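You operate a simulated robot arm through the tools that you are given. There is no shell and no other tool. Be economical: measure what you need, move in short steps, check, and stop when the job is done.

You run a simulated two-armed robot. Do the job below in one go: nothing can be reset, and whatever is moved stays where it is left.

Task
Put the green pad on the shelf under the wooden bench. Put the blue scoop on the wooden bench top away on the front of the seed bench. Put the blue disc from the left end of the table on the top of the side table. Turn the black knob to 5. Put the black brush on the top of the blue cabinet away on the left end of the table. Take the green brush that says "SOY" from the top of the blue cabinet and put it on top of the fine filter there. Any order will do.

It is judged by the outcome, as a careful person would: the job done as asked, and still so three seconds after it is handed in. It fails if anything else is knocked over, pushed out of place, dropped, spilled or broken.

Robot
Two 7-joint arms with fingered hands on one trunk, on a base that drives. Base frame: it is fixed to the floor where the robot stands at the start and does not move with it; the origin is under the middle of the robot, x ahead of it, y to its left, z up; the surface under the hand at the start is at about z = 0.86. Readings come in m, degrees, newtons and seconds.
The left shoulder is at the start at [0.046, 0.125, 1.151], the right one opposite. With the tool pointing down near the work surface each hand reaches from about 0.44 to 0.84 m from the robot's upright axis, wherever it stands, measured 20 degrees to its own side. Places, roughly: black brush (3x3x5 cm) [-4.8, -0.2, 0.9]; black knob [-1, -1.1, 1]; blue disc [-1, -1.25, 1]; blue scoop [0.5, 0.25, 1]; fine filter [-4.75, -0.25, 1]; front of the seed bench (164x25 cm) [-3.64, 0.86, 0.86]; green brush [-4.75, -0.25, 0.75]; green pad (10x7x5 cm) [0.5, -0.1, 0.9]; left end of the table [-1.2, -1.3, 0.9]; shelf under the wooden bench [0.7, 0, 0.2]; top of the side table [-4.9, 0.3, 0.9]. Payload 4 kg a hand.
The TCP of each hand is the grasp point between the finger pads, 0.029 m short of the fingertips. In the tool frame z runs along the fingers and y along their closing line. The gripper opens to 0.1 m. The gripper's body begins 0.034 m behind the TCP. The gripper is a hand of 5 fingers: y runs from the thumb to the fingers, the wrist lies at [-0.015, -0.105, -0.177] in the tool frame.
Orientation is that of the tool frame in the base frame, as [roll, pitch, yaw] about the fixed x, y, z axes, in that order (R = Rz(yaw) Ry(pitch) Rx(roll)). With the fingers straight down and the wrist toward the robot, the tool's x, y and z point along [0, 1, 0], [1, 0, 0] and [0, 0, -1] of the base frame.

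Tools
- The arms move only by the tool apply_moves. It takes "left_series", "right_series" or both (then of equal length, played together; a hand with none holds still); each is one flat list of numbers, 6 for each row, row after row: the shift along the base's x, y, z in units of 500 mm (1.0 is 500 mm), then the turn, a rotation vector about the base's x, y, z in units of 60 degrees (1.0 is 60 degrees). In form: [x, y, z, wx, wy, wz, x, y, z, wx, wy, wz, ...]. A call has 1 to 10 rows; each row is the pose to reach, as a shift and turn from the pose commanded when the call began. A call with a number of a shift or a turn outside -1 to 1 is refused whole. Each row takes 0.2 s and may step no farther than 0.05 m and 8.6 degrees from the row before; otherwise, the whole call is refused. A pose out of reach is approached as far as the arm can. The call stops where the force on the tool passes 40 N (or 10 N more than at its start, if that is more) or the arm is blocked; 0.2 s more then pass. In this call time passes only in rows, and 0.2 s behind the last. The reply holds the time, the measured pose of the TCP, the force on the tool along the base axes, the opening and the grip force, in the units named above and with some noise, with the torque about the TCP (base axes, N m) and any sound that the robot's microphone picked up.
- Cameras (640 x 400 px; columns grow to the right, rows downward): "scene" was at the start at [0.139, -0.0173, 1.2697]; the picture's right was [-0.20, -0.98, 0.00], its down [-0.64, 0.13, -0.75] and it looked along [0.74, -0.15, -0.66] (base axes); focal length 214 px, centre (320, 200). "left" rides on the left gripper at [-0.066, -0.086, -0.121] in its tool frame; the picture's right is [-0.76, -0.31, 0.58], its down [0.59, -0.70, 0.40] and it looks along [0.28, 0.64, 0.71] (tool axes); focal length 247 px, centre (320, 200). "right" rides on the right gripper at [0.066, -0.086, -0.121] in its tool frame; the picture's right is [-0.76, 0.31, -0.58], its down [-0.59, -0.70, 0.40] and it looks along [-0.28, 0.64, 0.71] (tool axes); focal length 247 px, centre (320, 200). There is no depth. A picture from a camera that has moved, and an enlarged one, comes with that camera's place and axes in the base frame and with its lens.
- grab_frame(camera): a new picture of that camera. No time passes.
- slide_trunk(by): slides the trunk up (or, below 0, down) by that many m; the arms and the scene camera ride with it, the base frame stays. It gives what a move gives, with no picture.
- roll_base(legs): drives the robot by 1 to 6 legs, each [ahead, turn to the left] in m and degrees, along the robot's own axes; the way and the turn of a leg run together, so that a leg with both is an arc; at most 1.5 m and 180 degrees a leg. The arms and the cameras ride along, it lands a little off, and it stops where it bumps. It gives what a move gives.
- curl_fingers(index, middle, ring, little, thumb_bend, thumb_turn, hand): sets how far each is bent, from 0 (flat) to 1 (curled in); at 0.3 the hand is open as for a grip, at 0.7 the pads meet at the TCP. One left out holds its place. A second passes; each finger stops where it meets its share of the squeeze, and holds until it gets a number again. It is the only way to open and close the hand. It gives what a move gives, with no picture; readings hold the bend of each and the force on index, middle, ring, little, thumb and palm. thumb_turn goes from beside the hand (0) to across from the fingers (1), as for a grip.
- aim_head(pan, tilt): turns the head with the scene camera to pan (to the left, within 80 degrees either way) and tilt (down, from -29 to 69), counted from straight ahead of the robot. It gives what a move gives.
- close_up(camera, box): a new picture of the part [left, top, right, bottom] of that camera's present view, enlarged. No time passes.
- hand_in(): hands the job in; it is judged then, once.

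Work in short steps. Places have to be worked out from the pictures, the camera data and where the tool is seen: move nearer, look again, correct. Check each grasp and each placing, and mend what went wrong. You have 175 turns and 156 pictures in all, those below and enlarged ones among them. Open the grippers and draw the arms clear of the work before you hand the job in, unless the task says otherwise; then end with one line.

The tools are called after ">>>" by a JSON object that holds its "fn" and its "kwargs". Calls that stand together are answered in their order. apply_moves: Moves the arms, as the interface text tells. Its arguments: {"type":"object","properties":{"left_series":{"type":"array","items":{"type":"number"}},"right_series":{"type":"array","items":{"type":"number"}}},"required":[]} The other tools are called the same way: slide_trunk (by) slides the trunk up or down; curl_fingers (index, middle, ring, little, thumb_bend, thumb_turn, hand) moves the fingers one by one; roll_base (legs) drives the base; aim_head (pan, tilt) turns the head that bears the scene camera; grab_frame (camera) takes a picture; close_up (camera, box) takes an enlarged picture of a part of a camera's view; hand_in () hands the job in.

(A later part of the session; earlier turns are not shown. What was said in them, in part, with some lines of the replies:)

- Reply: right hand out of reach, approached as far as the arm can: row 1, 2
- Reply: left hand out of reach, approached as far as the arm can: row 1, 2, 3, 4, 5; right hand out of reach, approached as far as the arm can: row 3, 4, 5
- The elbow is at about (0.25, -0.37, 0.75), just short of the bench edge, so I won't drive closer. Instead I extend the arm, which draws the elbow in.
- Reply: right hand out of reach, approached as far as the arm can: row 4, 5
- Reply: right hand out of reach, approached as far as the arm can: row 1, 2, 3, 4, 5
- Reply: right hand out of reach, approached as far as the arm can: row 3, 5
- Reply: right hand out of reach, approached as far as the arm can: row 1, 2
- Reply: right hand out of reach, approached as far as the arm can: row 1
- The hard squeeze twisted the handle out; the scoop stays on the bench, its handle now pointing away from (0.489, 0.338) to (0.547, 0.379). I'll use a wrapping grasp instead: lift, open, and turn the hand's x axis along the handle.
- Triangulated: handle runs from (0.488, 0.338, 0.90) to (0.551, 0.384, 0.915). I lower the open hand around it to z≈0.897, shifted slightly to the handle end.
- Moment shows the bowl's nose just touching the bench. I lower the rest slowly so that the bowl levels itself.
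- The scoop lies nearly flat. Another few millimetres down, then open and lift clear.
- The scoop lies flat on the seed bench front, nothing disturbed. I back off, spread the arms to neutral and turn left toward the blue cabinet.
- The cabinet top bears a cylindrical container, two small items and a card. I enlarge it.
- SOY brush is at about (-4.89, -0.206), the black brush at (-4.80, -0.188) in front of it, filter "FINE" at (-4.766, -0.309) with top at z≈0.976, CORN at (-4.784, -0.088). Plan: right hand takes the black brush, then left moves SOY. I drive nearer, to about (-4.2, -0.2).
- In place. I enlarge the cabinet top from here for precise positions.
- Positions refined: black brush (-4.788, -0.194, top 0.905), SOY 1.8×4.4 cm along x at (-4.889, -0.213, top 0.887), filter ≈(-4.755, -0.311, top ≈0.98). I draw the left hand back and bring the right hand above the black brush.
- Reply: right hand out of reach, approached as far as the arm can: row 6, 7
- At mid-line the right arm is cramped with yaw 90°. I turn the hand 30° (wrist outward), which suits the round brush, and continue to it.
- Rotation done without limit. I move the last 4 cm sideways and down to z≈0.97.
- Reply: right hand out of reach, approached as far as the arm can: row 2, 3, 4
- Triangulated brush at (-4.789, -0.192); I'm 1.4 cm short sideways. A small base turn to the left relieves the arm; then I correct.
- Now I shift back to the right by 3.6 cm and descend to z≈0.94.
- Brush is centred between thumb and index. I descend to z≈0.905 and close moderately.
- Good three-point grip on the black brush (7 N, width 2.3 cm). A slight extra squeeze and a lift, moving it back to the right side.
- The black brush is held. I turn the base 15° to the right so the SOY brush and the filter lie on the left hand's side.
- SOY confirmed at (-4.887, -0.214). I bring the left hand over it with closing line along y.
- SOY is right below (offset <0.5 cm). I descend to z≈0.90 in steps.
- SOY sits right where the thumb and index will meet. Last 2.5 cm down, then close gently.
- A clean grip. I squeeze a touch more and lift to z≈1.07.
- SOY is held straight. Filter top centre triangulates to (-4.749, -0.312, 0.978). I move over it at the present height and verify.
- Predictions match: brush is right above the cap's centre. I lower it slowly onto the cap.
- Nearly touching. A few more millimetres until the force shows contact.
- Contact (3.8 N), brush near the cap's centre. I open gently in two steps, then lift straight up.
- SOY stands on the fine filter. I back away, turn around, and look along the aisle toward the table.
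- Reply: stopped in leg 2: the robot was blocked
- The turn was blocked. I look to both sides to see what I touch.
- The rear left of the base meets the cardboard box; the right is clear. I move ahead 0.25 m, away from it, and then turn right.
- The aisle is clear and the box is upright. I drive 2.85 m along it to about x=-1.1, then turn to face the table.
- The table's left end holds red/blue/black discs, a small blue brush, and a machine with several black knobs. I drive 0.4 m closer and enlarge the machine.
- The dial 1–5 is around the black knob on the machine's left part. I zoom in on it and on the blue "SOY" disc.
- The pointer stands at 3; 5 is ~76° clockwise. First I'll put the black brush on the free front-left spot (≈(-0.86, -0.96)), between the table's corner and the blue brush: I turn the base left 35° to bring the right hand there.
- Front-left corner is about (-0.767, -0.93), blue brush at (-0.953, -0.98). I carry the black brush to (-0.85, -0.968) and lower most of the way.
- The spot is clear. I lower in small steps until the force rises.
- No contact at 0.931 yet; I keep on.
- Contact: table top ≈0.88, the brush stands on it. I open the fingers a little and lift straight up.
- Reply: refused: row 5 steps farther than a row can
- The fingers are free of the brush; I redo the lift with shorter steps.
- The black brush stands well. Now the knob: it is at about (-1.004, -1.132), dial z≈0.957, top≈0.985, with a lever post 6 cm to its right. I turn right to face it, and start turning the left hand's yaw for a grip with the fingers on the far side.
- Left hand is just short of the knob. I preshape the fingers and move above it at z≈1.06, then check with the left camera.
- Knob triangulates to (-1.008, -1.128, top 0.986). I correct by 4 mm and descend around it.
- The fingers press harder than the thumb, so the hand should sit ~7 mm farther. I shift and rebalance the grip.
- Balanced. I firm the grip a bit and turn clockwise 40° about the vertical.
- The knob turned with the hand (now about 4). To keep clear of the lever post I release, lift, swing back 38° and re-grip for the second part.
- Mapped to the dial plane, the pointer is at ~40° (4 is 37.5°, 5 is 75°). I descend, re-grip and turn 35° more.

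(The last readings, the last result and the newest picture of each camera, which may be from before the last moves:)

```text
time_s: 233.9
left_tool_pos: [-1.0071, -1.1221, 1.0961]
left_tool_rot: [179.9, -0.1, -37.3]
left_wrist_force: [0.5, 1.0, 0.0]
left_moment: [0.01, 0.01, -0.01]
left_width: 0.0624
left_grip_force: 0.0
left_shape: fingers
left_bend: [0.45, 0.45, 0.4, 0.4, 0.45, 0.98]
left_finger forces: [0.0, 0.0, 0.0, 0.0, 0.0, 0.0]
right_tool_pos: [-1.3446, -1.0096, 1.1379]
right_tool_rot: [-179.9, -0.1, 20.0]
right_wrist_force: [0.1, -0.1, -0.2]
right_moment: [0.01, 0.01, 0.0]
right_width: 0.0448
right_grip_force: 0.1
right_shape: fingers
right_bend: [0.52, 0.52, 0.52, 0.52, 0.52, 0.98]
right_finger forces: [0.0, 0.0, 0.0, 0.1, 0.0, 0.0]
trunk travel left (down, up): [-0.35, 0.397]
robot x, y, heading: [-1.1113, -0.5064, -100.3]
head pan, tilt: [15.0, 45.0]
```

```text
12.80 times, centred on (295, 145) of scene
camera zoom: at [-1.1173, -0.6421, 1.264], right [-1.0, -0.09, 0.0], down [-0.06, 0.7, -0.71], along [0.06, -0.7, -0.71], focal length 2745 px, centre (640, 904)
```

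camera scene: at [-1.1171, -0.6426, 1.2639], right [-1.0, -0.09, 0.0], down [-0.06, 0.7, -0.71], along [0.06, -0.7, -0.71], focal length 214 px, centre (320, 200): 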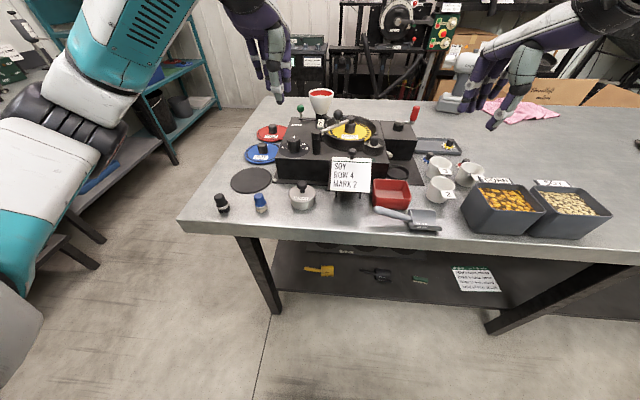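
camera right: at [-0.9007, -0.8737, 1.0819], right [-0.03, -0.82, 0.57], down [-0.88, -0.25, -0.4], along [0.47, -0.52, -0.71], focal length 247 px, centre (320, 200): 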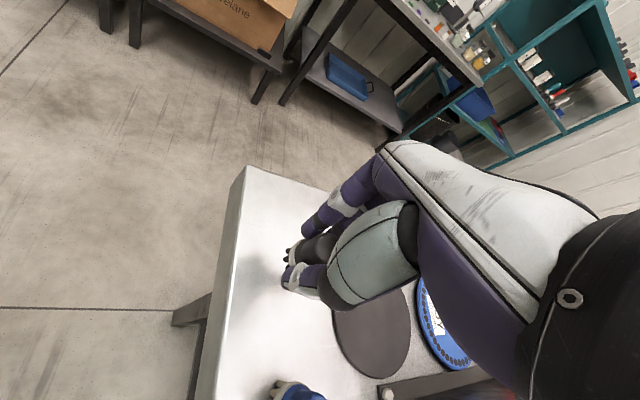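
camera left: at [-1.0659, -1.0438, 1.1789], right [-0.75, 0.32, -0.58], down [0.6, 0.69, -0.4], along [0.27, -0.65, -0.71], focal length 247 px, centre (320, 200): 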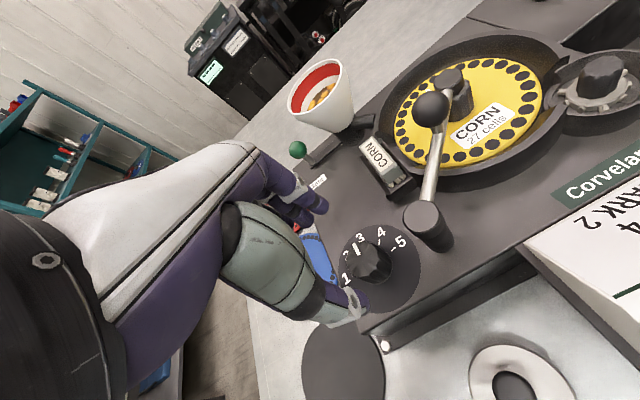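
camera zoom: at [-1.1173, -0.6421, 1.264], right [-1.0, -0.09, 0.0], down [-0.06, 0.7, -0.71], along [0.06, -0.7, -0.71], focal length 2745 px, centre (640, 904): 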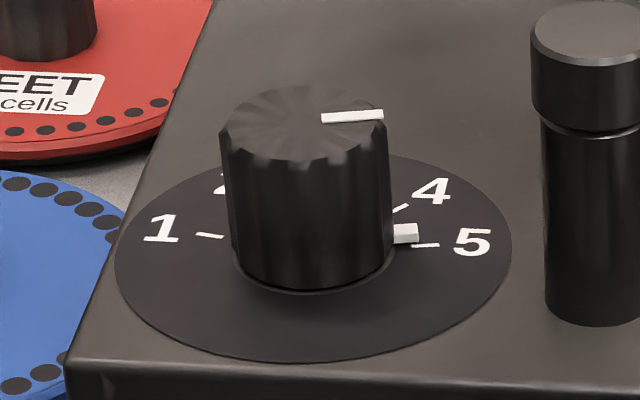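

The pointer now measures ~76° — on the 5 mark. Next the blue disc: its grip knob is at about (-0.888, -1.207, top ≈0.92). I bring the left hand above it.

>>> {"fn": "apply_moves", "kwargs": {"left_series": [0.05, 0.0, 0.0, 0, 0, 0.09, 0.12, -0.03, 0, 0, 0, 0.18, 0.18, -0.08, 0, 0, 0, 0.27, 0.22, -0.13, 0, 0, 0, 0.36, 0.238, -0.17, -0.04, 0, 0, 0.36, 0.238, -0.17, -0.13, 0, 0, 0.36, 0.238, -0.17, -0.2, 0, 0, 0.36]}}

>>> {"fn": "grab_frame", "kwargs": {"camera": "left"}}

>>> {"fn": "close_up", "kwargs": {"camera": "scene", "box": [220, 100, 380, 200]}}

```text
time_s: 235.5
left_tool_pos: [-0.888, -1.2095, 0.9946]
left_tool_rot: [179.9, 0.1, -15.7]
left_wrist_force: [0.1, -0.6, 0.6]
left_moment: [0.01, -0.02, -0.01]
left_width: 0.0624
left_grip_force: 0.1
left_shape: fingers
left_bend: [0.45, 0.45, 0.4, 0.4, 0.45, 0.98]
left_finger forces: [0.1, 0.0, 0.1, 0.1, 0.1, 0.0]
right_tool_pos: [-1.3433, -1.0085, 1.1358]
right_tool_rot: [-180.0, -0.2, 20.1]
right_wrist_force: [-0.6, -0.3, -0.5]
right_moment: [-0.01, -0.03, 0.01]
right_width: 0.0449
right_grip_force: 0.1
right_shape: fingers
right_bend: [0.52, 0.52, 0.52, 0.52, 0.52, 0.98]
right_finger forces: [0.0, 0.0, 0.0, 0.1, 0.0, 0.0]
trunk travel left (down, up): [-0.35, 0.397]
robot x, y, heading: [-1.1122, -0.5001, -100.0]
head pan, tilt: [15.0, 45.0]
```

```text
27 pictures are left
camera left: at [-0.9276, -1.1088, 1.1154], right [-0.65, 0.5, -0.58], down [0.76, 0.52, -0.4], along [0.1, -0.69, -0.71], focal length 247 px, centre (320, 200)
```

left: 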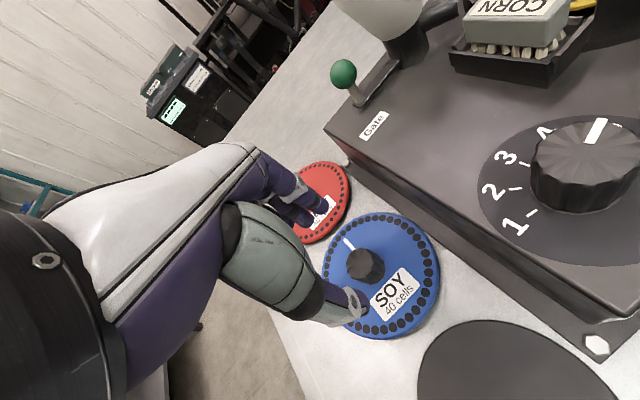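

```text
4.00 times, centred on (300, 150) of scene
camera zoom: at [-1.117, -0.643, 1.2638], right [-1.0, -0.09, 0.0], down [-0.06, 0.7, -0.71], along [0.06, -0.7, -0.71], focal length 858 px, centre (400, 400)
```

zoom: 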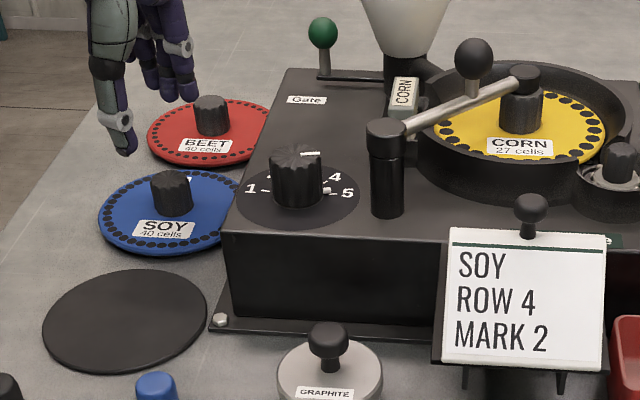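

Knob of the disc triangulates to (-0.8885, -1.212, top 0.911). I descend to z≈0.921 with a 8 mm farther offset and close.

>>> {"fn": "apply_moves", "kwargs": {"left_series": [-0.003, -0.016, -0.06, 0, 0, 0, -0.003, -0.016, -0.11, 0, 0, 0, -0.003, -0.016, -0.147, 0, 0, 0]}}

>>> {"fn": "curl_fingers", "kwargs": {"hand": "left", "index": 0.66, "middle": 0.66, "ring": 0.62, "little": 0.5, "thumb_bend": 0.68}}

>>> {"fn": "close_up", "kwargs": {"camera": "left", "box": [260, 180, 460, 320]}}

```text
time_s: 236.3
left_tool_pos: [-0.8894, -1.2174, 0.9222]
left_tool_rot: [179.8, 0.0, -15.6]
left_wrist_force: [-0.7, 0.1, 2.6]
left_moment: [0.08, -0.02, 0.04]
left_width: 0.0629
left_grip_force: 1.5
left_shape: fingers
left_bend: [0.45, 0.45, 0.4, 0.4, 0.45, 0.98]
left_finger forces: [0.1, 0.0, 0.1, 0.0, 2.7, 0.0]
right_tool_pos: [-1.3449, -1.009, 1.1376]
right_tool_rot: [-179.9, 0.0, 20.0]
right_wrist_force: [-0.1, -0.9, -1.0]
right_moment: [0.0, 0.02, -0.01]
right_width: 0.045
right_grip_force: 0.0
right_shape: fingers
right_bend: [0.52, 0.52, 0.52, 0.52, 0.52, 0.98]
right_finger forces: [0.0, 0.1, 0.0, 0.0, 0.0, 0.0]
trunk travel left (down, up): [-0.35, 0.397]
robot x, y, heading: [-1.1112, -0.5054, -100.1]
head pan, tilt: [15.0, 45.0]
```

```text
time_s: 237.3
left_tool_pos: [-0.8889, -1.218, 0.923]
left_tool_rot: [179.9, -0.1, -15.7]
left_wrist_force: [-0.4, -0.4, 5.5]
left_moment: [0.11, -0.02, -0.09]
left_width: 0.0204
left_grip_force: 7.2
left_shape: fingers
left_bend: [0.64, 0.63, 0.62, 0.5, 0.64, 0.97]
left_finger forces: [2.1, 2.8, 0.1, 0.0, 8.8, 0.0]
right_tool_pos: [-1.3448, -1.0085, 1.1364]
right_tool_rot: [-179.9, -0.2, 19.9]
right_wrist_force: [-0.1, 0.3, 0.9]
right_moment: [0.0, 0.0, -0.01]
right_width: 0.045
right_grip_force: 0.0
right_shape: fingers
right_bend: [0.52, 0.52, 0.52, 0.52, 0.52, 0.98]
right_finger forces: [0.0, 0.0, 0.0, 0.1, 0.0, 0.0]
trunk travel left (down, up): [-0.35, 0.397]
robot x, y, heading: [-1.1142, -0.5054, -100.1]
head pan, tilt: [15.0, 45.0]
```

```text
2.86 times, centred on (360, 250) of left
camera zoom: at [-0.9298, -1.1161, 1.0431], right [-0.65, 0.5, -0.58], down [0.76, 0.52, -0.4], along [0.1, -0.7, -0.71], focal length 706 px, centre (206, 57)
```

zoom: 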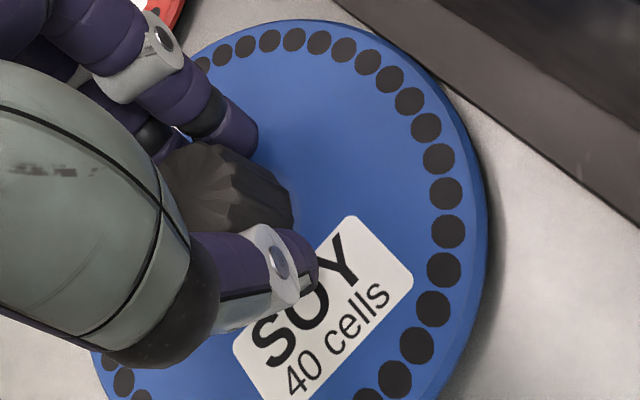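

Gripped, though the thumb tip rests on the plate. I rise 3 mm, firm up, and lift a little.

>>> {"fn": "apply_moves", "kwargs": {"left_series": [0, 0, 0.006, 0, 0, 0]}}

>>> {"fn": "curl_fingers", "kwargs": {"hand": "left", "index": 0.72, "middle": 0.72, "thumb_bend": 0.72}}

>>> {"fn": "apply_moves", "kwargs": {"left_series": [0, 0, 0.03, 0, 0, 0, 0, 0, 0.07, 0, 0, 0, 0, 0, 0.12, 0, 0, 0]}}

>>> {"fn": "grab_frame", "kwargs": {"camera": "scene"}}

```text
time_s: 237.7
left_tool_pos: [-0.8893, -1.2177, 0.923]
left_tool_rot: [-179.9, 0.0, -15.7]
left_wrist_force: [0.4, 0.7, 0.2]
left_moment: [0.01, -0.02, 0.01]
left_width: 0.0199
left_grip_force: 4.5
left_shape: fingers
left_bend: [0.64, 0.63, 0.62, 0.5, 0.64, 0.97]
left_finger forces: [1.9, 2.4, 0.1, 0.1, 4.3, 0.0]
right_tool_pos: [-1.3448, -1.0109, 1.1373]
right_tool_rot: [-179.9, 0.0, 20.0]
right_wrist_force: [0.4, -0.1, 0.0]
right_moment: [0.02, 0.0, 0.01]
right_width: 0.0448
right_grip_force: 0.0
right_shape: fingers
right_bend: [0.52, 0.52, 0.52, 0.52, 0.52, 0.98]
right_finger forces: [0.0, 0.0, 0.1, 0.1, 0.0, 0.0]
trunk travel left (down, up): [-0.35, 0.397]
robot x, y, heading: [-1.1125, -0.5036, -100.0]
head pan, tilt: [15.0, 45.0]
```

```text
time_s: 238.7
left_tool_pos: [-0.8897, -1.2175, 0.9246]
left_tool_rot: [180.0, 0.1, -15.7]
left_wrist_force: [0.7, -0.5, -0.8]
left_moment: [-0.01, -0.05, -0.02]
left_width: 0.0181
left_grip_force: 9.8
left_shape: fingers
left_bend: [0.65, 0.65, 0.62, 0.5, 0.64, 0.96]
left_finger forces: [4.7, 5.6, 0.1, 0.1, 9.3, 0.0]
right_tool_pos: [-1.3455, -1.0092, 1.1378]
right_tool_rot: [-179.9, -0.2, 20.0]
right_wrist_force: [0.7, -1.2, -0.2]
right_moment: [-0.01, 0.0, 0.0]
right_width: 0.0448
right_grip_force: 0.1
right_shape: fingers
right_bend: [0.52, 0.52, 0.52, 0.52, 0.52, 0.98]
right_finger forces: [0.1, 0.1, 0.1, 0.0, 0.0, 0.0]
trunk travel left (down, up): [-0.35, 0.397]
robot x, y, heading: [-1.1119, -0.5069, -100.0]
head pan, tilt: [15.0, 45.0]
```

```text
time_s: 239.5
left_tool_pos: [-0.8894, -1.218, 0.9845]
left_tool_rot: [180.0, 0.0, -15.7]
left_wrist_force: [0.3, 0.9, -1.0]
left_moment: [-0.02, -0.01, 0.01]
left_width: 0.0182
left_grip_force: 9.7
left_shape: fingers
left_bend: [0.65, 0.65, 0.62, 0.5, 0.64, 0.96]
left_finger forces: [4.6, 5.8, 0.0, 0.1, 9.2, 0.0]
right_tool_pos: [-1.3446, -1.0096, 1.1394]
right_tool_rot: [-179.9, -0.2, 19.9]
right_wrist_force: [0.0, -0.2, 0.5]
right_moment: [0.03, 0.0, -0.02]
right_width: 0.0447
right_grip_force: 0.1
right_shape: fingers
right_bend: [0.52, 0.52, 0.52, 0.52, 0.52, 0.98]
right_finger forces: [0.0, 0.0, 0.0, 0.0, 0.1, 0.0]
trunk travel left (down, up): [-0.35, 0.397]
robot x, y, heading: [-1.1174, -0.5036, -99.9]
head pan, tilt: [15.0, 45.0]
```

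```text
24 pictures are left
camera scene: at [-1.1172, -0.6426, 1.2639], right [-1.0, -0.09, 0.0], down [-0.06, 0.7, -0.71], along [0.06, -0.7, -0.71], focal length 214 px, centre (320, 200)
```

scene: 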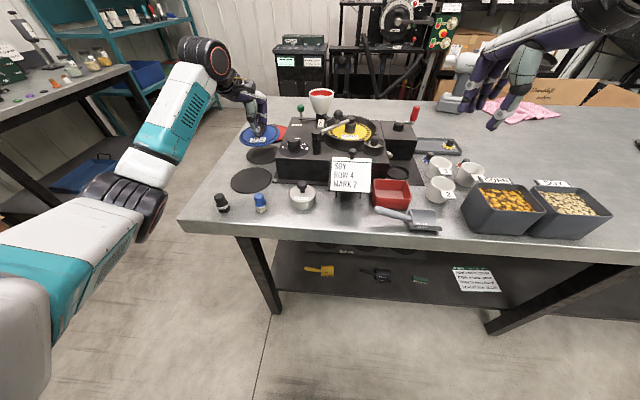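

The disc is lifted level by its knob. I raise it clear of everything and back the robot away from the table.

>>> {"fn": "apply_moves", "kwargs": {"left_series": [0, 0, 0.09, 0, 0, 0, 0, 0, 0.18, 0, 0, 0, 0, 0, 0.27, 0, 0, 0]}}

>>> {"fn": "roll_base", "kwargs": {"legs": [[-0.55, 0]]}}

>>> {"fn": "apply_moves", "kwargs": {"left_series": [-0.06, 0.06, 0, 0, 0, 0, -0.12, 0.12, 0, 0, 0, 0, -0.17, 0.16, 0, 0, 0, 0]}}

>>> {"fn": "grab_frame", "kwargs": {"camera": "left"}}

```text
time_s: 240.3
left_tool_pos: [-0.8897, -1.2191, 1.1208]
left_tool_rot: [-179.9, 0.0, -15.8]
left_wrist_force: [-0.2, 0.2, -0.9]
left_moment: [-0.03, -0.04, 0.01]
left_width: 0.0181
left_grip_force: 10.1
left_shape: fingers
left_bend: [0.65, 0.65, 0.62, 0.5, 0.64, 0.96]
left_finger forces: [4.8, 5.8, 0.0, 0.1, 9.2, 0.0]
right_tool_pos: [-1.3447, -1.0093, 1.1376]
right_tool_rot: [-179.9, -0.2, 20.0]
right_wrist_force: [-0.6, -0.2, -0.1]
right_moment: [0.02, 0.01, -0.01]
right_width: 0.0451
right_grip_force: 0.2
right_shape: fingers
right_bend: [0.52, 0.52, 0.52, 0.52, 0.52, 0.98]
right_finger forces: [0.1, 0.1, 0.0, 0.1, 0.0, 0.0]
trunk travel left (down, up): [-0.35, 0.397]
robot x, y, heading: [-1.1128, -0.5055, -99.7]
head pan, tilt: [15.0, 45.0]
```

```text
time_s: 243.4
left_tool_pos: [-0.7956, -0.6789, 1.1181]
left_tool_rot: [-179.9, 0.1, -15.8]
left_wrist_force: [-0.7, 0.0, 0.5]
left_moment: [0.03, 0.0, 0.01]
left_width: 0.0181
left_grip_force: 9.6
left_shape: fingers
left_bend: [0.65, 0.65, 0.62, 0.5, 0.64, 0.96]
left_finger forces: [4.8, 5.7, 0.0, 0.0, 9.2, 0.0]
right_tool_pos: [-1.2494, -0.4669, 1.1375]
right_tool_rot: [-179.9, -0.2, 19.8]
right_wrist_force: [0.5, 0.7, -0.5]
right_moment: [-0.02, 0.03, 0.04]
right_width: 0.045
right_grip_force: 0.0
right_shape: fingers
right_bend: [0.52, 0.52, 0.52, 0.52, 0.52, 0.98]
right_finger forces: [0.0, 0.0, 0.1, 0.1, 0.0, 0.1]
trunk travel left (down, up): [-0.35, 0.397]
robot x, y, heading: [-1.0164, 0.0404, -100.4]
head pan, tilt: [15.0, 45.0]
```

```text
time_s: 244.2
left_tool_pos: [-0.8791, -0.5998, 1.1214]
left_tool_rot: [179.9, -0.1, -16.0]
left_wrist_force: [0.5, -0.1, -1.3]
left_moment: [-0.01, 0.01, -0.03]
left_width: 0.0178
left_grip_force: 9.6
left_shape: fingers
left_bend: [0.65, 0.66, 0.62, 0.5, 0.64, 0.96]
left_finger forces: [4.6, 5.7, 0.0, 0.1, 9.1, 0.1]
right_tool_pos: [-1.2496, -0.4668, 1.1369]
right_tool_rot: [-179.9, -0.2, 19.8]
right_wrist_force: [0.3, 0.6, -0.4]
right_moment: [-0.04, -0.03, 0.01]
right_width: 0.045
right_grip_force: 0.0
right_shape: fingers
right_bend: [0.52, 0.52, 0.52, 0.52, 0.52, 0.98]
right_finger forces: [0.0, 0.0, 0.0, 0.0, 0.0, 0.0]
trunk travel left (down, up): [-0.35, 0.397]
robot x, y, heading: [-1.0149, 0.0359, -100.4]
head pan, tilt: [15.0, 45.0]
```

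```text
23 pictures are left
camera left: at [-0.92, -0.4977, 1.2414], right [-0.64, 0.5, -0.58], down [0.76, 0.52, -0.4], along [0.1, -0.69, -0.71], focal length 247 px, centre (320, 200)
```

left: 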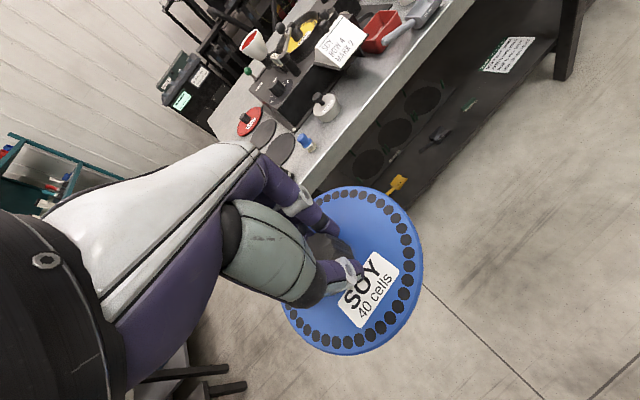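

The disc is held firmly. I turn right to 180° and drive back along the aisle.

>>> {"fn": "roll_base", "kwargs": {"legs": [[0, -79.6], [1.5, 0], [1.4, 0]]}}

>>> {"fn": "aim_head", "kwargs": {"pan": 0, "tilt": 30}}

>>> {"fn": "grab_frame", "kwargs": {"camera": "scene"}}

```text
time_s: 261.8
left_tool_pos: [-4.5248, -0.1824, 1.1204]
left_tool_rot: [-180.0, 0.0, -96.7]
left_wrist_force: [-0.2, -0.3, 0.0]
left_moment: [0.0, 0.02, 0.02]
left_width: 0.0179
left_grip_force: 9.2
left_shape: fingers
left_bend: [0.65, 0.66, 0.62, 0.5, 0.64, 0.96]
left_finger forces: [4.6, 5.6, 0.0, 0.0, 8.5, 0.0]
right_tool_pos: [-4.4551, 0.2046, 1.1362]
right_tool_rot: [-179.8, -0.2, -61.0]
right_wrist_force: [0.8, 0.7, -0.4]
right_moment: [-0.02, -0.02, -0.02]
right_width: 0.0448
right_grip_force: 0.1
right_shape: fingers
right_bend: [0.52, 0.52, 0.52, 0.52, 0.52, 0.98]
right_finger forces: [0.0, 0.1, 0.1, 0.1, 0.0, 0.0]
trunk travel left (down, up): [-0.35, 0.397]
robot x, y, heading: [-3.9191, 0.0539, 179.1]
head pan, tilt: [15.0, 45.0]
```

```text
time_s: 262.6
left_tool_pos: [-4.5234, -0.1812, 1.1206]
left_tool_rot: [179.9, 0.0, -96.6]
left_wrist_force: [-0.3, 1.0, -0.5]
left_moment: [0.02, -0.04, 0.03]
left_width: 0.0178
left_grip_force: 9.1
left_shape: fingers
left_bend: [0.65, 0.66, 0.62, 0.5, 0.64, 0.96]
left_finger forces: [4.5, 5.5, 0.1, 0.1, 8.5, 0.1]
right_tool_pos: [-4.4533, 0.2046, 1.1382]
right_tool_rot: [-179.9, 0.0, -61.0]
right_wrist_force: [0.0, -0.5, -1.0]
right_moment: [-0.03, -0.01, -0.01]
right_width: 0.0449
right_grip_force: 0.1
right_shape: fingers
right_bend: [0.52, 0.52, 0.52, 0.52, 0.52, 0.98]
right_finger forces: [0.0, 0.0, 0.0, 0.0, 0.1, 0.0]
trunk travel left (down, up): [-0.35, 0.397]
robot x, y, heading: [-3.9186, 0.0564, 179.0]
head pan, tilt: [0.0, 30.0]
```

```text
22 pictures are left
camera scene: at [-4.0674, 0.0571, 1.2864], right [0.02, 1.0, 0.0], down [0.5, -0.01, -0.87], along [-0.87, 0.01, -0.5], focal length 214 px, centre (320, 200)
```

scene: 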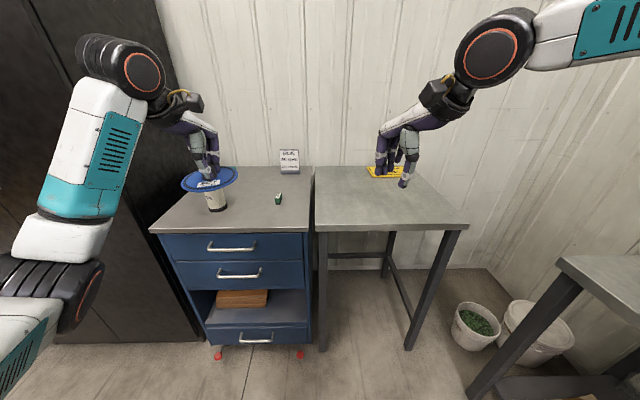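

The disc passes well above the cabinet items. I turn right 30° (left hand swings over the side table) and advance 0.2 m.

>>> {"fn": "roll_base", "kwargs": {"legs": [[0, -30], [0.2, 0]]}}

>>> {"fn": "aim_head", "kwargs": {"pan": 10, "tilt": 42}}

>>> {"fn": "grab_frame", "kwargs": {"camera": "scene"}}

>>> {"fn": "grab_frame", "kwargs": {"camera": "left"}}

```text
time_s: 265.7
left_tool_pos: [-4.7333, 0.2582, 1.1184]
left_tool_rot: [180.0, -0.1, -126.6]
left_wrist_force: [-1.4, 0.2, -0.6]
left_moment: [0.01, 0.0, 0.01]
left_width: 0.0175
left_grip_force: 9.7
left_shape: fingers
left_bend: [0.65, 0.66, 0.62, 0.5, 0.64, 0.96]
left_finger forces: [4.5, 5.7, 0.0, 0.1, 8.5, 0.1]
right_tool_pos: [-4.4792, 0.5558, 1.1377]
right_tool_rot: [-179.8, -0.2, -91.1]
right_wrist_force: [-0.1, 0.1, 0.1]
right_moment: [-0.03, -0.06, 0.01]
right_width: 0.0451
right_grip_force: 0.1
right_shape: fingers
right_bend: [0.52, 0.52, 0.52, 0.52, 0.52, 0.98]
right_finger forces: [0.1, 0.1, 0.0, 0.1, 0.0, 0.0]
trunk travel left (down, up): [-0.35, 0.397]
robot x, y, heading: [-4.0896, 0.1584, 149.0]
head pan, tilt: [0.0, 30.0]
```

```text
time_s: 266.4
left_tool_pos: [-4.7337, 0.2564, 1.1194]
left_tool_rot: [180.0, 0.0, -126.8]
left_wrist_force: [-0.1, -0.2, 0.1]
left_moment: [-0.01, -0.03, 0.0]
left_width: 0.0177
left_grip_force: 9.4
left_shape: fingers
left_bend: [0.65, 0.66, 0.62, 0.5, 0.64, 0.96]
left_finger forces: [4.5, 5.6, 0.0, 0.0, 8.5, 0.1]
right_tool_pos: [-4.4778, 0.5542, 1.137]
right_tool_rot: [-179.8, -0.2, -91.0]
right_wrist_force: [0.3, 0.0, -0.6]
right_moment: [-0.01, 0.01, 0.0]
right_width: 0.0449
right_grip_force: 0.1
right_shape: fingers
right_bend: [0.52, 0.52, 0.52, 0.52, 0.52, 0.98]
right_finger forces: [0.1, 0.0, 0.0, 0.2, 0.0, 0.0]
trunk travel left (down, up): [-0.35, 0.397]
robot x, y, heading: [-4.0913, 0.1615, 148.8]
head pan, tilt: [10.0, 42.0]
```

```text
21 pictures are left
camera scene: at [-4.2184, 0.2176, 1.2682], right [0.36, 0.93, 0.0], down [0.62, -0.24, -0.74], along [-0.69, 0.27, -0.67], focal length 214 px, centre (320, 200)
```

scene: 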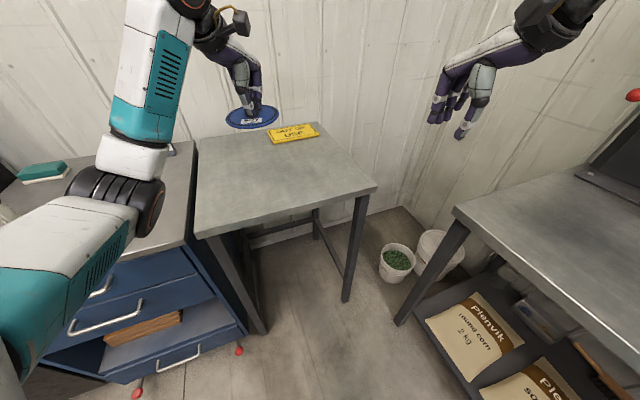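

```text
20 pictures are left
camera left: at [-4.6246, 0.2585, 1.2413], right [0.7, 0.42, -0.58], down [0.21, -0.89, -0.4], along [-0.68, 0.16, -0.71], focal length 247 px, centre (320, 200)
```

left: 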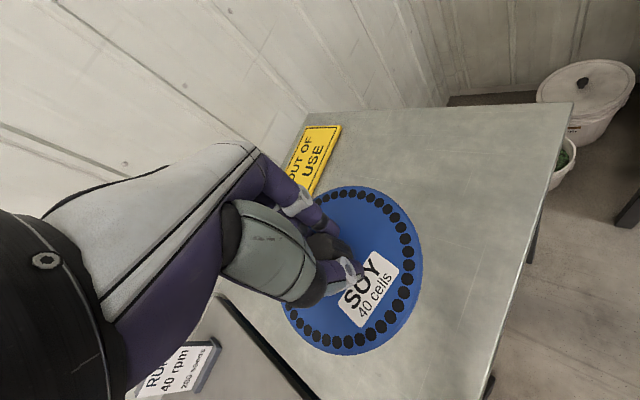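

The side table is clear below, the disc ~7 cm inside its front edge. I move 3 cm inward and lower to z≈0.96.

>>> {"fn": "apply_moves", "kwargs": {"left_series": [-0.03, 0, -0.05, 0, 0, 0, -0.06, 0, -0.13, 0, 0, 0, -0.06, 0, -0.22, 0, 0, 0, -0.06, 0, -0.3, 0, 0, 0]}}

>>> {"fn": "apply_moves", "kwargs": {"left_series": [0, 0, -0.02, 0, 0, 0, 0, 0, -0.04, 0, 0, 0]}}

>>> {"fn": "close_up", "kwargs": {"camera": "scene", "box": [180, 70, 340, 170]}}

```text
time_s: 267.4
left_tool_pos: [-4.7628, 0.2562, 0.9686]
left_tool_rot: [179.9, 0.0, -126.7]
left_wrist_force: [0.6, -0.9, -0.6]
left_moment: [0.01, -0.03, 0.01]
left_width: 0.0176
left_grip_force: 8.8
left_shape: fingers
left_bend: [0.65, 0.66, 0.62, 0.5, 0.64, 0.96]
left_finger forces: [4.4, 5.5, 0.1, 0.0, 8.3, 0.0]
right_tool_pos: [-4.4792, 0.5566, 1.1375]
right_tool_rot: [-179.9, -0.1, -91.0]
right_wrist_force: [0.3, 0.1, -0.6]
right_moment: [-0.03, -0.01, -0.06]
right_width: 0.0447
right_grip_force: 0.0
right_shape: fingers
right_bend: [0.52, 0.52, 0.52, 0.52, 0.52, 0.98]
right_finger forces: [0.0, 0.1, 0.0, 0.1, 0.0, 0.0]
trunk travel left (down, up): [-0.35, 0.397]
robot x, y, heading: [-4.0905, 0.159, 149.3]
head pan, tilt: [10.0, 42.0]
```

```text
time_s: 268.0
left_tool_pos: [-4.7634, 0.257, 0.9498]
left_tool_rot: [180.0, -0.1, -126.7]
left_wrist_force: [0.2, 0.3, -0.3]
left_moment: [-0.02, 0.0, 0.0]
left_width: 0.0176
left_grip_force: 9.0
left_shape: fingers
left_bend: [0.65, 0.66, 0.62, 0.5, 0.64, 0.96]
left_finger forces: [4.4, 5.5, 0.0, 0.0, 8.2, 0.1]
right_tool_pos: [-4.4777, 0.5551, 1.1376]
right_tool_rot: [-179.8, -0.1, -91.1]
right_wrist_force: [0.6, 0.4, -0.1]
right_moment: [-0.02, 0.01, 0.02]
right_width: 0.0451
right_grip_force: 0.0
right_shape: fingers
right_bend: [0.52, 0.52, 0.52, 0.52, 0.52, 0.98]
right_finger forces: [0.1, 0.0, 0.1, 0.0, 0.1, 0.0]
trunk travel left (down, up): [-0.35, 0.397]
robot x, y, heading: [-4.0877, 0.1557, 148.8]
head pan, tilt: [10.0, 42.0]
```

```text
4.00 times, centred on (260, 120) of scene
camera zoom: at [-4.2184, 0.2175, 1.2682], right [0.36, 0.93, 0.0], down [0.62, -0.24, -0.74], along [-0.69, 0.27, -0.67], focal length 858 px, centre (560, 520)
```

zoom: 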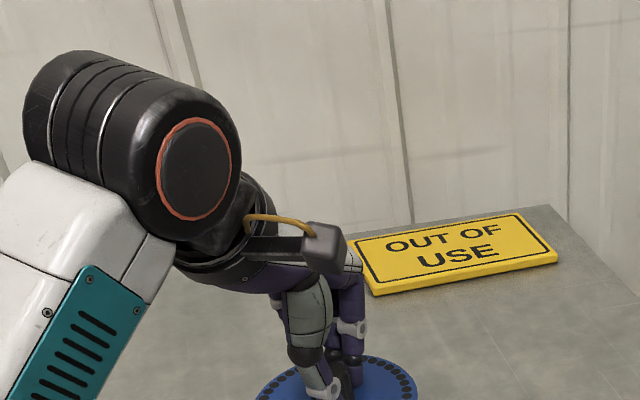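

Still no contact; I go on with centimetre steps.

>>> {"fn": "apply_moves", "kwargs": {"left_series": [0, 0, -0.012, 0, 0, 0, 0, 0, -0.024, 0, 0, 0]}}

>>> {"fn": "apply_moves", "kwargs": {"left_series": [0, 0, -0.01, 0, 0, 0, 0, 0, -0.02, 0, 0, 0]}}

>>> {"fn": "apply_moves", "kwargs": {"left_series": [0, 0, -0.008, 0, 0, 0, 0, 0, -0.016, 0, 0, 0]}}

```text
time_s: 268.6
left_tool_pos: [-4.7604, 0.2568, 0.9373]
left_tool_rot: [-180.0, 0.2, -126.7]
left_wrist_force: [-0.4, 0.4, -0.9]
left_moment: [-0.01, -0.01, 0.01]
left_width: 0.0174
left_grip_force: 9.2
left_shape: fingers
left_bend: [0.65, 0.66, 0.62, 0.5, 0.64, 0.96]
left_finger forces: [4.4, 5.5, 0.0, 0.0, 8.3, 0.1]
right_tool_pos: [-4.478, 0.5559, 1.1385]
right_tool_rot: [-179.9, 0.0, -91.0]
right_wrist_force: [0.2, 0.1, -0.7]
right_moment: [-0.06, -0.01, 0.0]
right_width: 0.0451
right_grip_force: 0.2
right_shape: fingers
right_bend: [0.52, 0.52, 0.52, 0.52, 0.52, 0.98]
right_finger forces: [0.0, 0.0, 0.1, 0.0, 0.0, 0.0]
trunk travel left (down, up): [-0.35, 0.397]
robot x, y, heading: [-4.0909, 0.1611, 148.9]
head pan, tilt: [10.0, 42.0]
```

```text
time_s: 269.2
left_tool_pos: [-4.7623, 0.2558, 0.9275]
left_tool_rot: [-179.9, 0.1, -126.7]
left_wrist_force: [0.5, -0.4, -0.6]
left_moment: [0.04, 0.01, 0.03]
left_width: 0.0175
left_grip_force: 9.4
left_shape: fingers
left_bend: [0.65, 0.66, 0.62, 0.5, 0.64, 0.96]
left_finger forces: [4.5, 5.5, 0.0, 0.0, 8.3, 0.0]
right_tool_pos: [-4.4791, 0.5563, 1.1374]
right_tool_rot: [-179.8, -0.1, -91.0]
right_wrist_force: [-0.6, 0.3, 0.1]
right_moment: [0.02, -0.01, 0.01]
right_width: 0.0451
right_grip_force: 0.0
right_shape: fingers
right_bend: [0.52, 0.52, 0.52, 0.52, 0.52, 0.98]
right_finger forces: [0.1, 0.0, 0.1, 0.0, 0.1, 0.0]
trunk travel left (down, up): [-0.35, 0.397]
robot x, y, heading: [-4.0929, 0.1608, 149.0]
head pan, tilt: [10.0, 42.0]
```

```text
time_s: 269.8
left_tool_pos: [-4.7624, 0.2559, 0.9197]
left_tool_rot: [179.9, 0.0, -126.7]
left_wrist_force: [0.2, -0.4, -0.9]
left_moment: [0.03, 0.01, 0.03]
left_width: 0.0175
left_grip_force: 9.0
left_shape: fingers
left_bend: [0.65, 0.66, 0.62, 0.5, 0.64, 0.96]
left_finger forces: [4.4, 5.4, 0.0, 0.2, 8.2, 0.0]
right_tool_pos: [-4.4795, 0.5567, 1.1379]
right_tool_rot: [-179.9, 0.0, -91.0]
right_wrist_force: [0.3, -0.2, -0.4]
right_moment: [0.02, -0.04, 0.02]
right_width: 0.0448
right_grip_force: 0.0
right_shape: fingers
right_bend: [0.52, 0.52, 0.52, 0.52, 0.52, 0.98]
right_finger forces: [0.0, 0.0, 0.0, 0.0, 0.1, 0.0]
trunk travel left (down, up): [-0.35, 0.397]
robot x, y, heading: [-4.0891, 0.1575, 148.7]
head pan, tilt: [10.0, 42.0]
```

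Not yet in contact at 0.920; two more 8 mm steps.

>>> {"fn": "apply_moves", "kwargs": {"left_series": [0, 0, -0.008, 0, 0, 0, 0, 0, -0.016, 0, 0, 0]}}

>>> {"fn": "apply_moves", "kwargs": {"left_series": [0, 0, -0.006, 0, 0, 0, 0, 0, -0.012, 0, 0, 0]}}

>>> {"fn": "grab_frame", "kwargs": {"camera": "left"}}

```text
time_s: 270.4
left_tool_pos: [-4.7622, 0.2557, 0.913]
left_tool_rot: [180.0, 0.1, -126.7]
left_wrist_force: [-0.4, -0.1, -0.2]
left_moment: [-0.01, 0.01, 0.01]
left_width: 0.0175
left_grip_force: 9.1
left_shape: fingers
left_bend: [0.65, 0.66, 0.62, 0.5, 0.64, 0.96]
left_finger forces: [4.4, 5.6, 0.0, 0.0, 8.3, 0.0]
right_tool_pos: [-4.4788, 0.555, 1.1376]
right_tool_rot: [-179.9, -0.1, -91.0]
right_wrist_force: [-0.2, 0.3, -0.3]
right_moment: [0.02, 0.02, 0.04]
right_width: 0.0448
right_grip_force: 0.1
right_shape: fingers
right_bend: [0.52, 0.52, 0.52, 0.52, 0.52, 0.98]
right_finger forces: [0.0, 0.0, 0.0, 0.0, 0.0, 0.0]
trunk travel left (down, up): [-0.35, 0.397]
robot x, y, heading: [-4.0877, 0.1581, 149.0]
head pan, tilt: [10.0, 42.0]
```

```text
time_s: 271.0
left_tool_pos: [-4.7628, 0.2577, 0.9056]
left_tool_rot: [180.0, 0.1, -126.7]
left_wrist_force: [-0.8, -0.4, -1.0]
left_moment: [-0.03, -0.01, -0.03]
left_width: 0.0177
left_grip_force: 8.6
left_shape: fingers
left_bend: [0.65, 0.66, 0.62, 0.5, 0.64, 0.96]
left_finger forces: [4.4, 5.5, 0.0, 0.1, 8.2, 0.1]
right_tool_pos: [-4.4774, 0.5543, 1.1371]
right_tool_rot: [-179.9, 0.0, -91.0]
right_wrist_force: [-0.7, -0.7, -0.1]
right_moment: [-0.01, -0.01, -0.01]
right_width: 0.0448
right_grip_force: 0.0
right_shape: fingers
right_bend: [0.52, 0.52, 0.52, 0.52, 0.52, 0.98]
right_finger forces: [0.0, 0.0, 0.0, 0.0, 0.1, 0.0]
trunk travel left (down, up): [-0.35, 0.397]
robot x, y, heading: [-4.0918, 0.1572, 148.9]
head pan, tilt: [10.0, 42.0]
```

```text
18 pictures are left
camera left: at [-4.6543, 0.2583, 1.0275], right [0.7, 0.42, -0.58], down [0.21, -0.89, -0.4], along [-0.68, 0.16, -0.71], focal length 247 px, centre (320, 200)
```

left: 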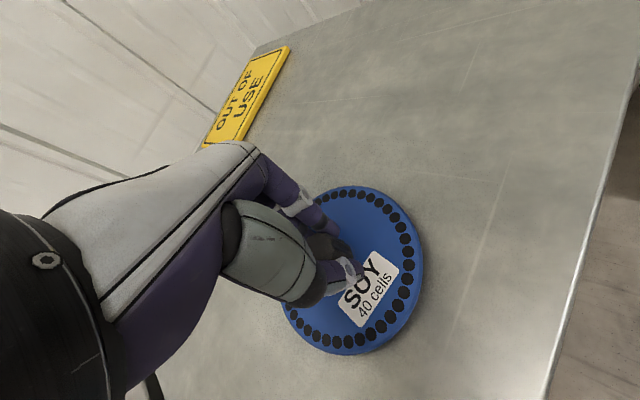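

Very close to the top now. I continue in small steps.

>>> {"fn": "apply_moves", "kwargs": {"left_series": [0, 0, -0.006, 0, 0, 0, 0, 0, -0.012, 0, 0, 0]}}

>>> {"fn": "apply_moves", "kwargs": {"left_series": [0, 0, -0.006, 0, 0, 0, 0, 0, -0.012, 0, 0, 0]}}

```text
time_s: 271.6
left_tool_pos: [-4.7616, 0.2567, 0.8999]
left_tool_rot: [-179.9, -0.1, -126.7]
left_wrist_force: [-1.0, 0.5, 0.2]
left_moment: [-0.03, -0.02, -0.02]
left_width: 0.0174
left_grip_force: 9.4
left_shape: fingers
left_bend: [0.65, 0.66, 0.62, 0.5, 0.65, 0.96]
left_finger forces: [4.8, 5.6, 0.1, 0.1, 8.6, 0.0]
right_tool_pos: [-4.4784, 0.5552, 1.1382]
right_tool_rot: [-179.9, 0.0, -91.1]
right_wrist_force: [-1.0, -0.3, 0.5]
right_moment: [0.02, -0.02, 0.01]
right_width: 0.0446
right_grip_force: 0.0
right_shape: fingers
right_bend: [0.52, 0.52, 0.52, 0.52, 0.52, 0.98]
right_finger forces: [0.1, 0.1, 0.1, 0.0, 0.0, 0.1]
trunk travel left (down, up): [-0.35, 0.397]
robot x, y, heading: [-4.0892, 0.1587, 148.7]
head pan, tilt: [10.0, 42.0]
```

```text
time_s: 272.2
left_tool_pos: [-4.7628, 0.2568, 0.8967]
left_tool_rot: [179.6, 0.0, -126.8]
left_wrist_force: [0.3, -2.1, 15.0]
left_moment: [-0.26, -0.5, -0.07]
left_width: 0.0175
left_grip_force: 18.0
left_shape: fingers
left_bend: [0.65, 0.66, 0.62, 0.5, 0.66, 0.96]
left_finger forces: [4.9, 6.3, 0.1, 0.0, 24.5, 0.0]
right_tool_pos: [-4.4766, 0.5554, 1.1388]
right_tool_rot: [-180.0, -0.1, -91.0]
right_wrist_force: [0.0, -0.8, 0.3]
right_moment: [0.0, 0.01, -0.04]
right_width: 0.0451
right_grip_force: 0.0
right_shape: fingers
right_bend: [0.52, 0.52, 0.52, 0.52, 0.52, 0.98]
right_finger forces: [0.1, 0.2, 0.0, 0.1, 0.1, 0.0]
trunk travel left (down, up): [-0.35, 0.397]
robot x, y, heading: [-4.0875, 0.1533, 149.0]
head pan, tilt: [10.0, 42.0]
```

The disc is down (15 N). I relieve 3 mm, open and lift away.

>>> {"fn": "apply_moves", "kwargs": {"left_series": [0, 0, 0.006, 0, 0, 0]}}

>>> {"fn": "curl_fingers", "kwargs": {"hand": "left", "index": 0.45, "middle": 0.45, "ring": 0.45, "little": 0.45, "thumb_bend": 0.45}}

>>> {"fn": "apply_moves", "kwargs": {"left_series": [0, 0, 0.04, 0, 0, 0, 0, 0, 0.1, 0, 0, 0, 0, 0, 0.18, 0, 0, 0, 0, 0, 0.27, 0, 0, 0, 0, 0, 0.36, 0, 0, 0, 0, 0, 0.44, 0, 0, 0]}}

>>> {"fn": "grab_frame", "kwargs": {"camera": "left"}}

>>> {"fn": "grab_frame", "kwargs": {"camera": "scene"}}

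```text
time_s: 272.6
left_tool_pos: [-4.7628, 0.2564, 0.8971]
left_tool_rot: [179.9, 0.0, -126.7]
left_wrist_force: [-2.4, 0.0, 9.3]
left_moment: [-0.15, -0.22, -0.01]
left_width: 0.0175
left_grip_force: 13.5
left_shape: fingers
left_bend: [0.64, 0.65, 0.62, 0.5, 0.67, 0.96]
left_finger forces: [5.4, 7.0, 0.0, 0.0, 16.5, 0.1]
right_tool_pos: [-4.4783, 0.5552, 1.137]
right_tool_rot: [-179.9, -0.1, -91.0]
right_wrist_force: [0.3, 1.2, 0.1]
right_moment: [0.02, 0.03, -0.02]
right_width: 0.0448
right_grip_force: 0.0
right_shape: fingers
right_bend: [0.52, 0.52, 0.52, 0.52, 0.52, 0.98]
right_finger forces: [0.0, 0.0, 0.0, 0.1, 0.1, 0.0]
trunk travel left (down, up): [-0.35, 0.397]
robot x, y, heading: [-4.0921, 0.1598, 148.9]
head pan, tilt: [10.0, 42.0]
```

```text
time_s: 273.6
left_tool_pos: [-4.7607, 0.2579, 0.8983]
left_tool_rot: [179.9, 0.0, -126.7]
left_wrist_force: [-2.3, 3.1, 11.2]
left_moment: [-0.08, -0.29, 0.07]
left_width: 0.0534
left_grip_force: 6.0
left_shape: fingers
left_bend: [0.45, 0.45, 0.45, 0.45, 0.5, 0.97]
left_finger forces: [0.1, 0.1, 0.0, 0.1, 12.2, 0.1]
right_tool_pos: [-4.4771, 0.5555, 1.1375]
right_tool_rot: [-179.9, -0.1, -91.0]
right_wrist_force: [0.8, -0.5, -1.3]
right_moment: [0.01, -0.01, -0.03]
right_width: 0.0445
right_grip_force: 0.1
right_shape: fingers
right_bend: [0.52, 0.52, 0.52, 0.52, 0.52, 0.98]
right_finger forces: [0.1, 0.0, 0.0, 0.1, 0.0, 0.1]
trunk travel left (down, up): [-0.35, 0.397]
robot x, y, heading: [-4.0902, 0.1598, 149.0]
head pan, tilt: [10.0, 42.0]
```

```text
time_s: 275.0
left_tool_pos: [-4.7617, 0.257, 1.1179]
left_tool_rot: [-180.0, 0.0, -126.7]
left_wrist_force: [0.6, -0.4, 0.6]
left_moment: [0.0, -0.04, 0.0]
left_width: 0.0618
left_grip_force: 0.0
left_shape: fingers
left_bend: [0.45, 0.45, 0.45, 0.45, 0.45, 0.97]
left_finger forces: [0.1, 0.0, 0.0, 0.0, 0.0, 0.0]
right_tool_pos: [-4.4773, 0.5558, 1.1375]
right_tool_rot: [-179.9, -0.1, -90.9]
right_wrist_force: [1.0, 0.7, -0.4]
right_moment: [0.0, -0.02, 0.0]
right_width: 0.0447
right_grip_force: 0.0
right_shape: fingers
right_bend: [0.52, 0.52, 0.52, 0.52, 0.52, 0.98]
right_finger forces: [0.0, 0.0, 0.0, 0.0, 0.0, 0.1]
trunk travel left (down, up): [-0.35, 0.397]
robot x, y, heading: [-4.0921, 0.158, 149.1]
head pan, tilt: [10.0, 42.0]
```

```text
17 pictures are left
camera left: at [-4.6534, 0.2588, 1.2388], right [0.7, 0.42, -0.58], down [0.21, -0.89, -0.4], along [-0.68, 0.16, -0.71], focal length 247 px, centre (320, 200)
```

left: 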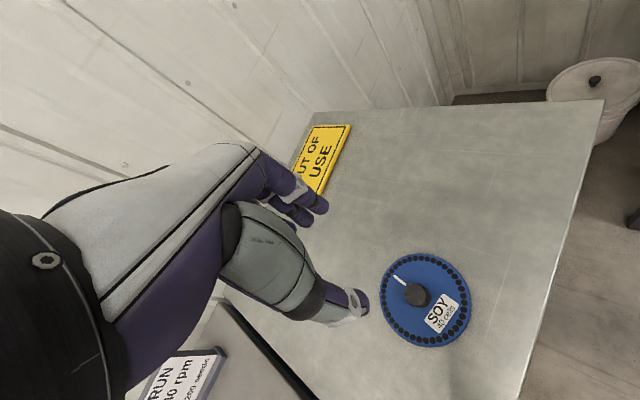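

```text
16 pictures are left
camera scene: at [-4.218, 0.2177, 1.2682], right [0.36, 0.93, 0.0], down [0.62, -0.24, -0.74], along [-0.69, 0.27, -0.67], focal length 214 px, centre (320, 200)
```

scene: 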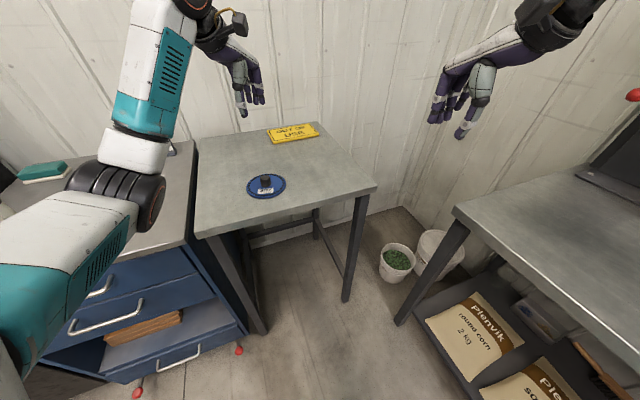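

The disc lies fully on the side table. I back off, open both hands, and check the cabinet with the filter once more.

>>> {"fn": "roll_base", "kwargs": {"legs": [[-0.3, 0]]}}

>>> {"fn": "curl_fingers", "kwargs": {"hand": "left", "index": 0.3, "middle": 0.3, "ring": 0.3, "little": 0.3, "thumb_bend": 0.3}}

>>> {"fn": "curl_fingers", "kwargs": {"hand": "right", "index": 0.3, "middle": 0.3, "ring": 0.3, "little": 0.3, "thumb_bend": 0.3}}

>>> {"fn": "aim_head", "kwargs": {"pan": 32, "tilt": 25}}

>>> {"fn": "grab_frame", "kwargs": {"camera": "scene"}}

```text
time_s: 277.1
left_tool_pos: [-4.5049, 0.1039, 1.1167]
left_tool_rot: [179.9, 0.0, -126.8]
left_wrist_force: [0.8, -0.7, 0.1]
left_moment: [0.02, -0.01, -0.01]
left_width: 0.062
left_grip_force: 0.2
left_shape: fingers
left_bend: [0.45, 0.45, 0.45, 0.45, 0.45, 0.97]
left_finger forces: [0.0, 0.1, 0.0, 0.0, 0.1, 0.0]
right_tool_pos: [-4.2213, 0.4025, 1.1386]
right_tool_rot: [180.0, -0.1, -91.1]
right_wrist_force: [0.3, 0.3, 0.1]
right_moment: [0.03, 0.0, -0.03]
right_width: 0.0449
right_grip_force: 0.0
right_shape: fingers
right_bend: [0.52, 0.52, 0.52, 0.52, 0.52, 0.98]
right_finger forces: [0.1, 0.0, 0.1, 0.1, 0.0, 0.0]
trunk travel left (down, up): [-0.35, 0.397]
robot x, y, heading: [-3.8389, 0.0051, 148.8]
head pan, tilt: [10.0, 42.0]
```

```text
time_s: 278.1
left_tool_pos: [-4.5052, 0.1033, 1.1172]
left_tool_rot: [180.0, 0.0, -126.8]
left_wrist_force: [0.2, 0.5, 0.8]
left_moment: [-0.01, 0.01, 0.01]
left_width: 0.0985
left_grip_force: 0.1
left_shape: fingers
left_bend: [0.3, 0.3, 0.3, 0.3, 0.3, 0.97]
left_finger forces: [0.1, 0.0, 0.0, 0.0, 0.1, 0.0]
right_tool_pos: [-4.2222, 0.4028, 1.1366]
right_tool_rot: [-180.0, 0.0, -91.1]
right_wrist_force: [0.0, -0.1, -0.3]
right_moment: [0.01, 0.02, 0.0]
right_width: 0.0447
right_grip_force: 0.1
right_shape: fingers
right_bend: [0.52, 0.52, 0.52, 0.52, 0.52, 0.98]
right_finger forces: [0.0, 0.1, 0.0, 0.0, 0.0, 0.0]
trunk travel left (down, up): [-0.35, 0.397]
robot x, y, heading: [-3.8318, 0.0062, 148.7]
head pan, tilt: [10.0, 42.0]
```

```text
time_s: 279.1
left_tool_pos: [-4.5062, 0.1032, 1.1172]
left_tool_rot: [180.0, -0.1, -126.9]
left_wrist_force: [-0.7, 0.3, -0.3]
left_moment: [-0.03, -0.02, 0.01]
left_width: 0.0983
left_grip_force: 0.1
left_shape: fingers
left_bend: [0.3, 0.3, 0.3, 0.3, 0.3, 0.97]
left_finger forces: [0.0, 0.1, 0.0, 0.0, 0.1, 0.0]
right_tool_pos: [-4.2219, 0.4022, 1.1384]
right_tool_rot: [-179.9, -0.1, -91.1]
right_wrist_force: [0.1, 0.2, -0.4]
right_moment: [-0.01, 0.02, -0.01]
right_width: 0.0986
right_grip_force: 0.1
right_shape: fingers
right_bend: [0.3, 0.3, 0.3, 0.3, 0.3, 0.96]
right_finger forces: [0.0, 0.0, 0.1, 0.0, 0.1, 0.0]
trunk travel left (down, up): [-0.35, 0.397]
robot x, y, heading: [-3.8321, -0.0011, 148.9]
head pan, tilt: [10.0, 42.0]
```

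```text
time_s: 279.9
left_tool_pos: [-4.5063, 0.1035, 1.116]
left_tool_rot: [-180.0, -0.1, -126.8]
left_wrist_force: [-0.4, 0.1, 0.2]
left_moment: [0.04, -0.01, 0.02]
left_width: 0.0983
left_grip_force: 0.0
left_shape: fingers
left_bend: [0.3, 0.3, 0.3, 0.3, 0.3, 0.97]
left_finger forces: [0.1, 0.1, 0.0, 0.0, 0.0, 0.1]
right_tool_pos: [-4.2213, 0.4033, 1.1369]
right_tool_rot: [-179.9, -0.1, -91.1]
right_wrist_force: [-0.4, -0.7, -0.3]
right_moment: [-0.01, 0.01, -0.01]
right_width: 0.0988
right_grip_force: 0.1
right_shape: fingers
right_bend: [0.3, 0.3, 0.3, 0.3, 0.3, 0.96]
right_finger forces: [0.0, 0.1, 0.1, 0.0, 0.0, 0.1]
trunk travel left (down, up): [-0.35, 0.397]
robot x, y, heading: [-3.8324, 0.002, 148.7]
head pan, tilt: [32.0, 25.0]
```

```text
15 pictures are left
camera scene: at [-3.9764, 0.0319, 1.2944], right [-0.01, 1.0, 0.0], down [0.42, 0.01, -0.91], along [-0.91, -0.01, -0.42], focal length 214 px, centre (320, 200)
```

scene: 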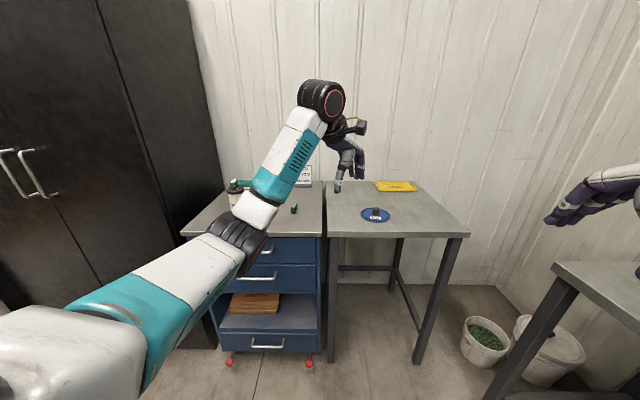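

I draw the left arm back to get a clear view of the filter.

>>> {"fn": "apply_moves", "kwargs": {"left_series": [0.06, 0.04, 0.02, 0, 0, 0, 0.12, 0.08, 0.04, 0, 0, 0, 0.18, 0.12, 0.06, 0, 0, 0, 0.22, 0.16, 0.06, 0, 0, 0]}}

>>> {"fn": "close_up", "kwargs": {"camera": "scene", "box": [180, 140, 420, 260]}}

```text
time_s: 280.9
left_tool_pos: [-4.3958, 0.1846, 1.1472]
left_tool_rot: [180.0, 0.0, -126.8]
left_wrist_force: [-1.0, 0.6, 0.6]
left_moment: [0.0, 0.03, 0.03]
left_width: 0.0987
left_grip_force: 0.0
left_shape: fingers
left_bend: [0.3, 0.3, 0.3, 0.3, 0.3, 0.98]
left_finger forces: [0.1, 0.0, 0.1, 0.0, 0.1, 0.0]
right_tool_pos: [-4.2221, 0.403, 1.137]
right_tool_rot: [-179.8, -0.2, -91.0]
right_wrist_force: [0.6, 0.1, 0.1]
right_moment: [-0.03, -0.01, -0.02]
right_width: 0.0987
right_grip_force: 0.0
right_shape: fingers
right_bend: [0.3, 0.3, 0.3, 0.3, 0.3, 0.96]
right_finger forces: [0.0, 0.0, 0.0, 0.1, 0.0, 0.0]
trunk travel left (down, up): [-0.35, 0.397]
robot x, y, heading: [-3.8319, 0.0042, 148.9]
head pan, tilt: [32.0, 25.0]
```

```text
2.67 times, centred on (300, 200) of scene
camera zoom: at [-3.9763, 0.0324, 1.2944], right [-0.02, 1.0, 0.0], down [0.42, 0.01, -0.91], along [-0.91, -0.01, -0.42], focal length 572 px, centre (373, 200)
```

zoom: 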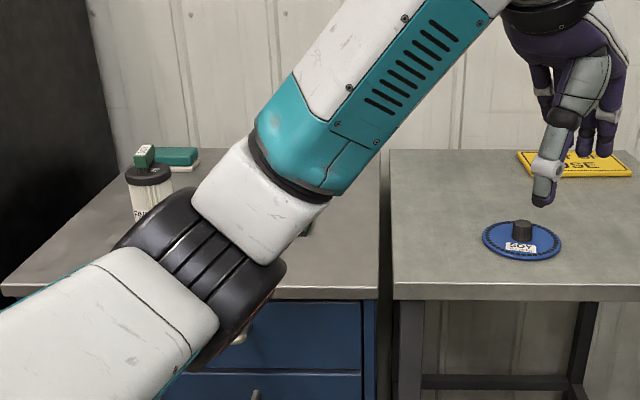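

SOY still stands on the fine filter, the disc lies on the side table, and both hands are open and clear. All six parts are done, so I hand in.

>>> {"fn": "hand_in", "kwargs": {}}

```text
The job is handed in.
```

All six parts are done and handed in: the pad, scoop, disc and both brushes are where you asked and the black knob is at 5. While turning, the robot bumped the cardboard box on the floor; it stayed upright, but I can't rule out a slight shift.
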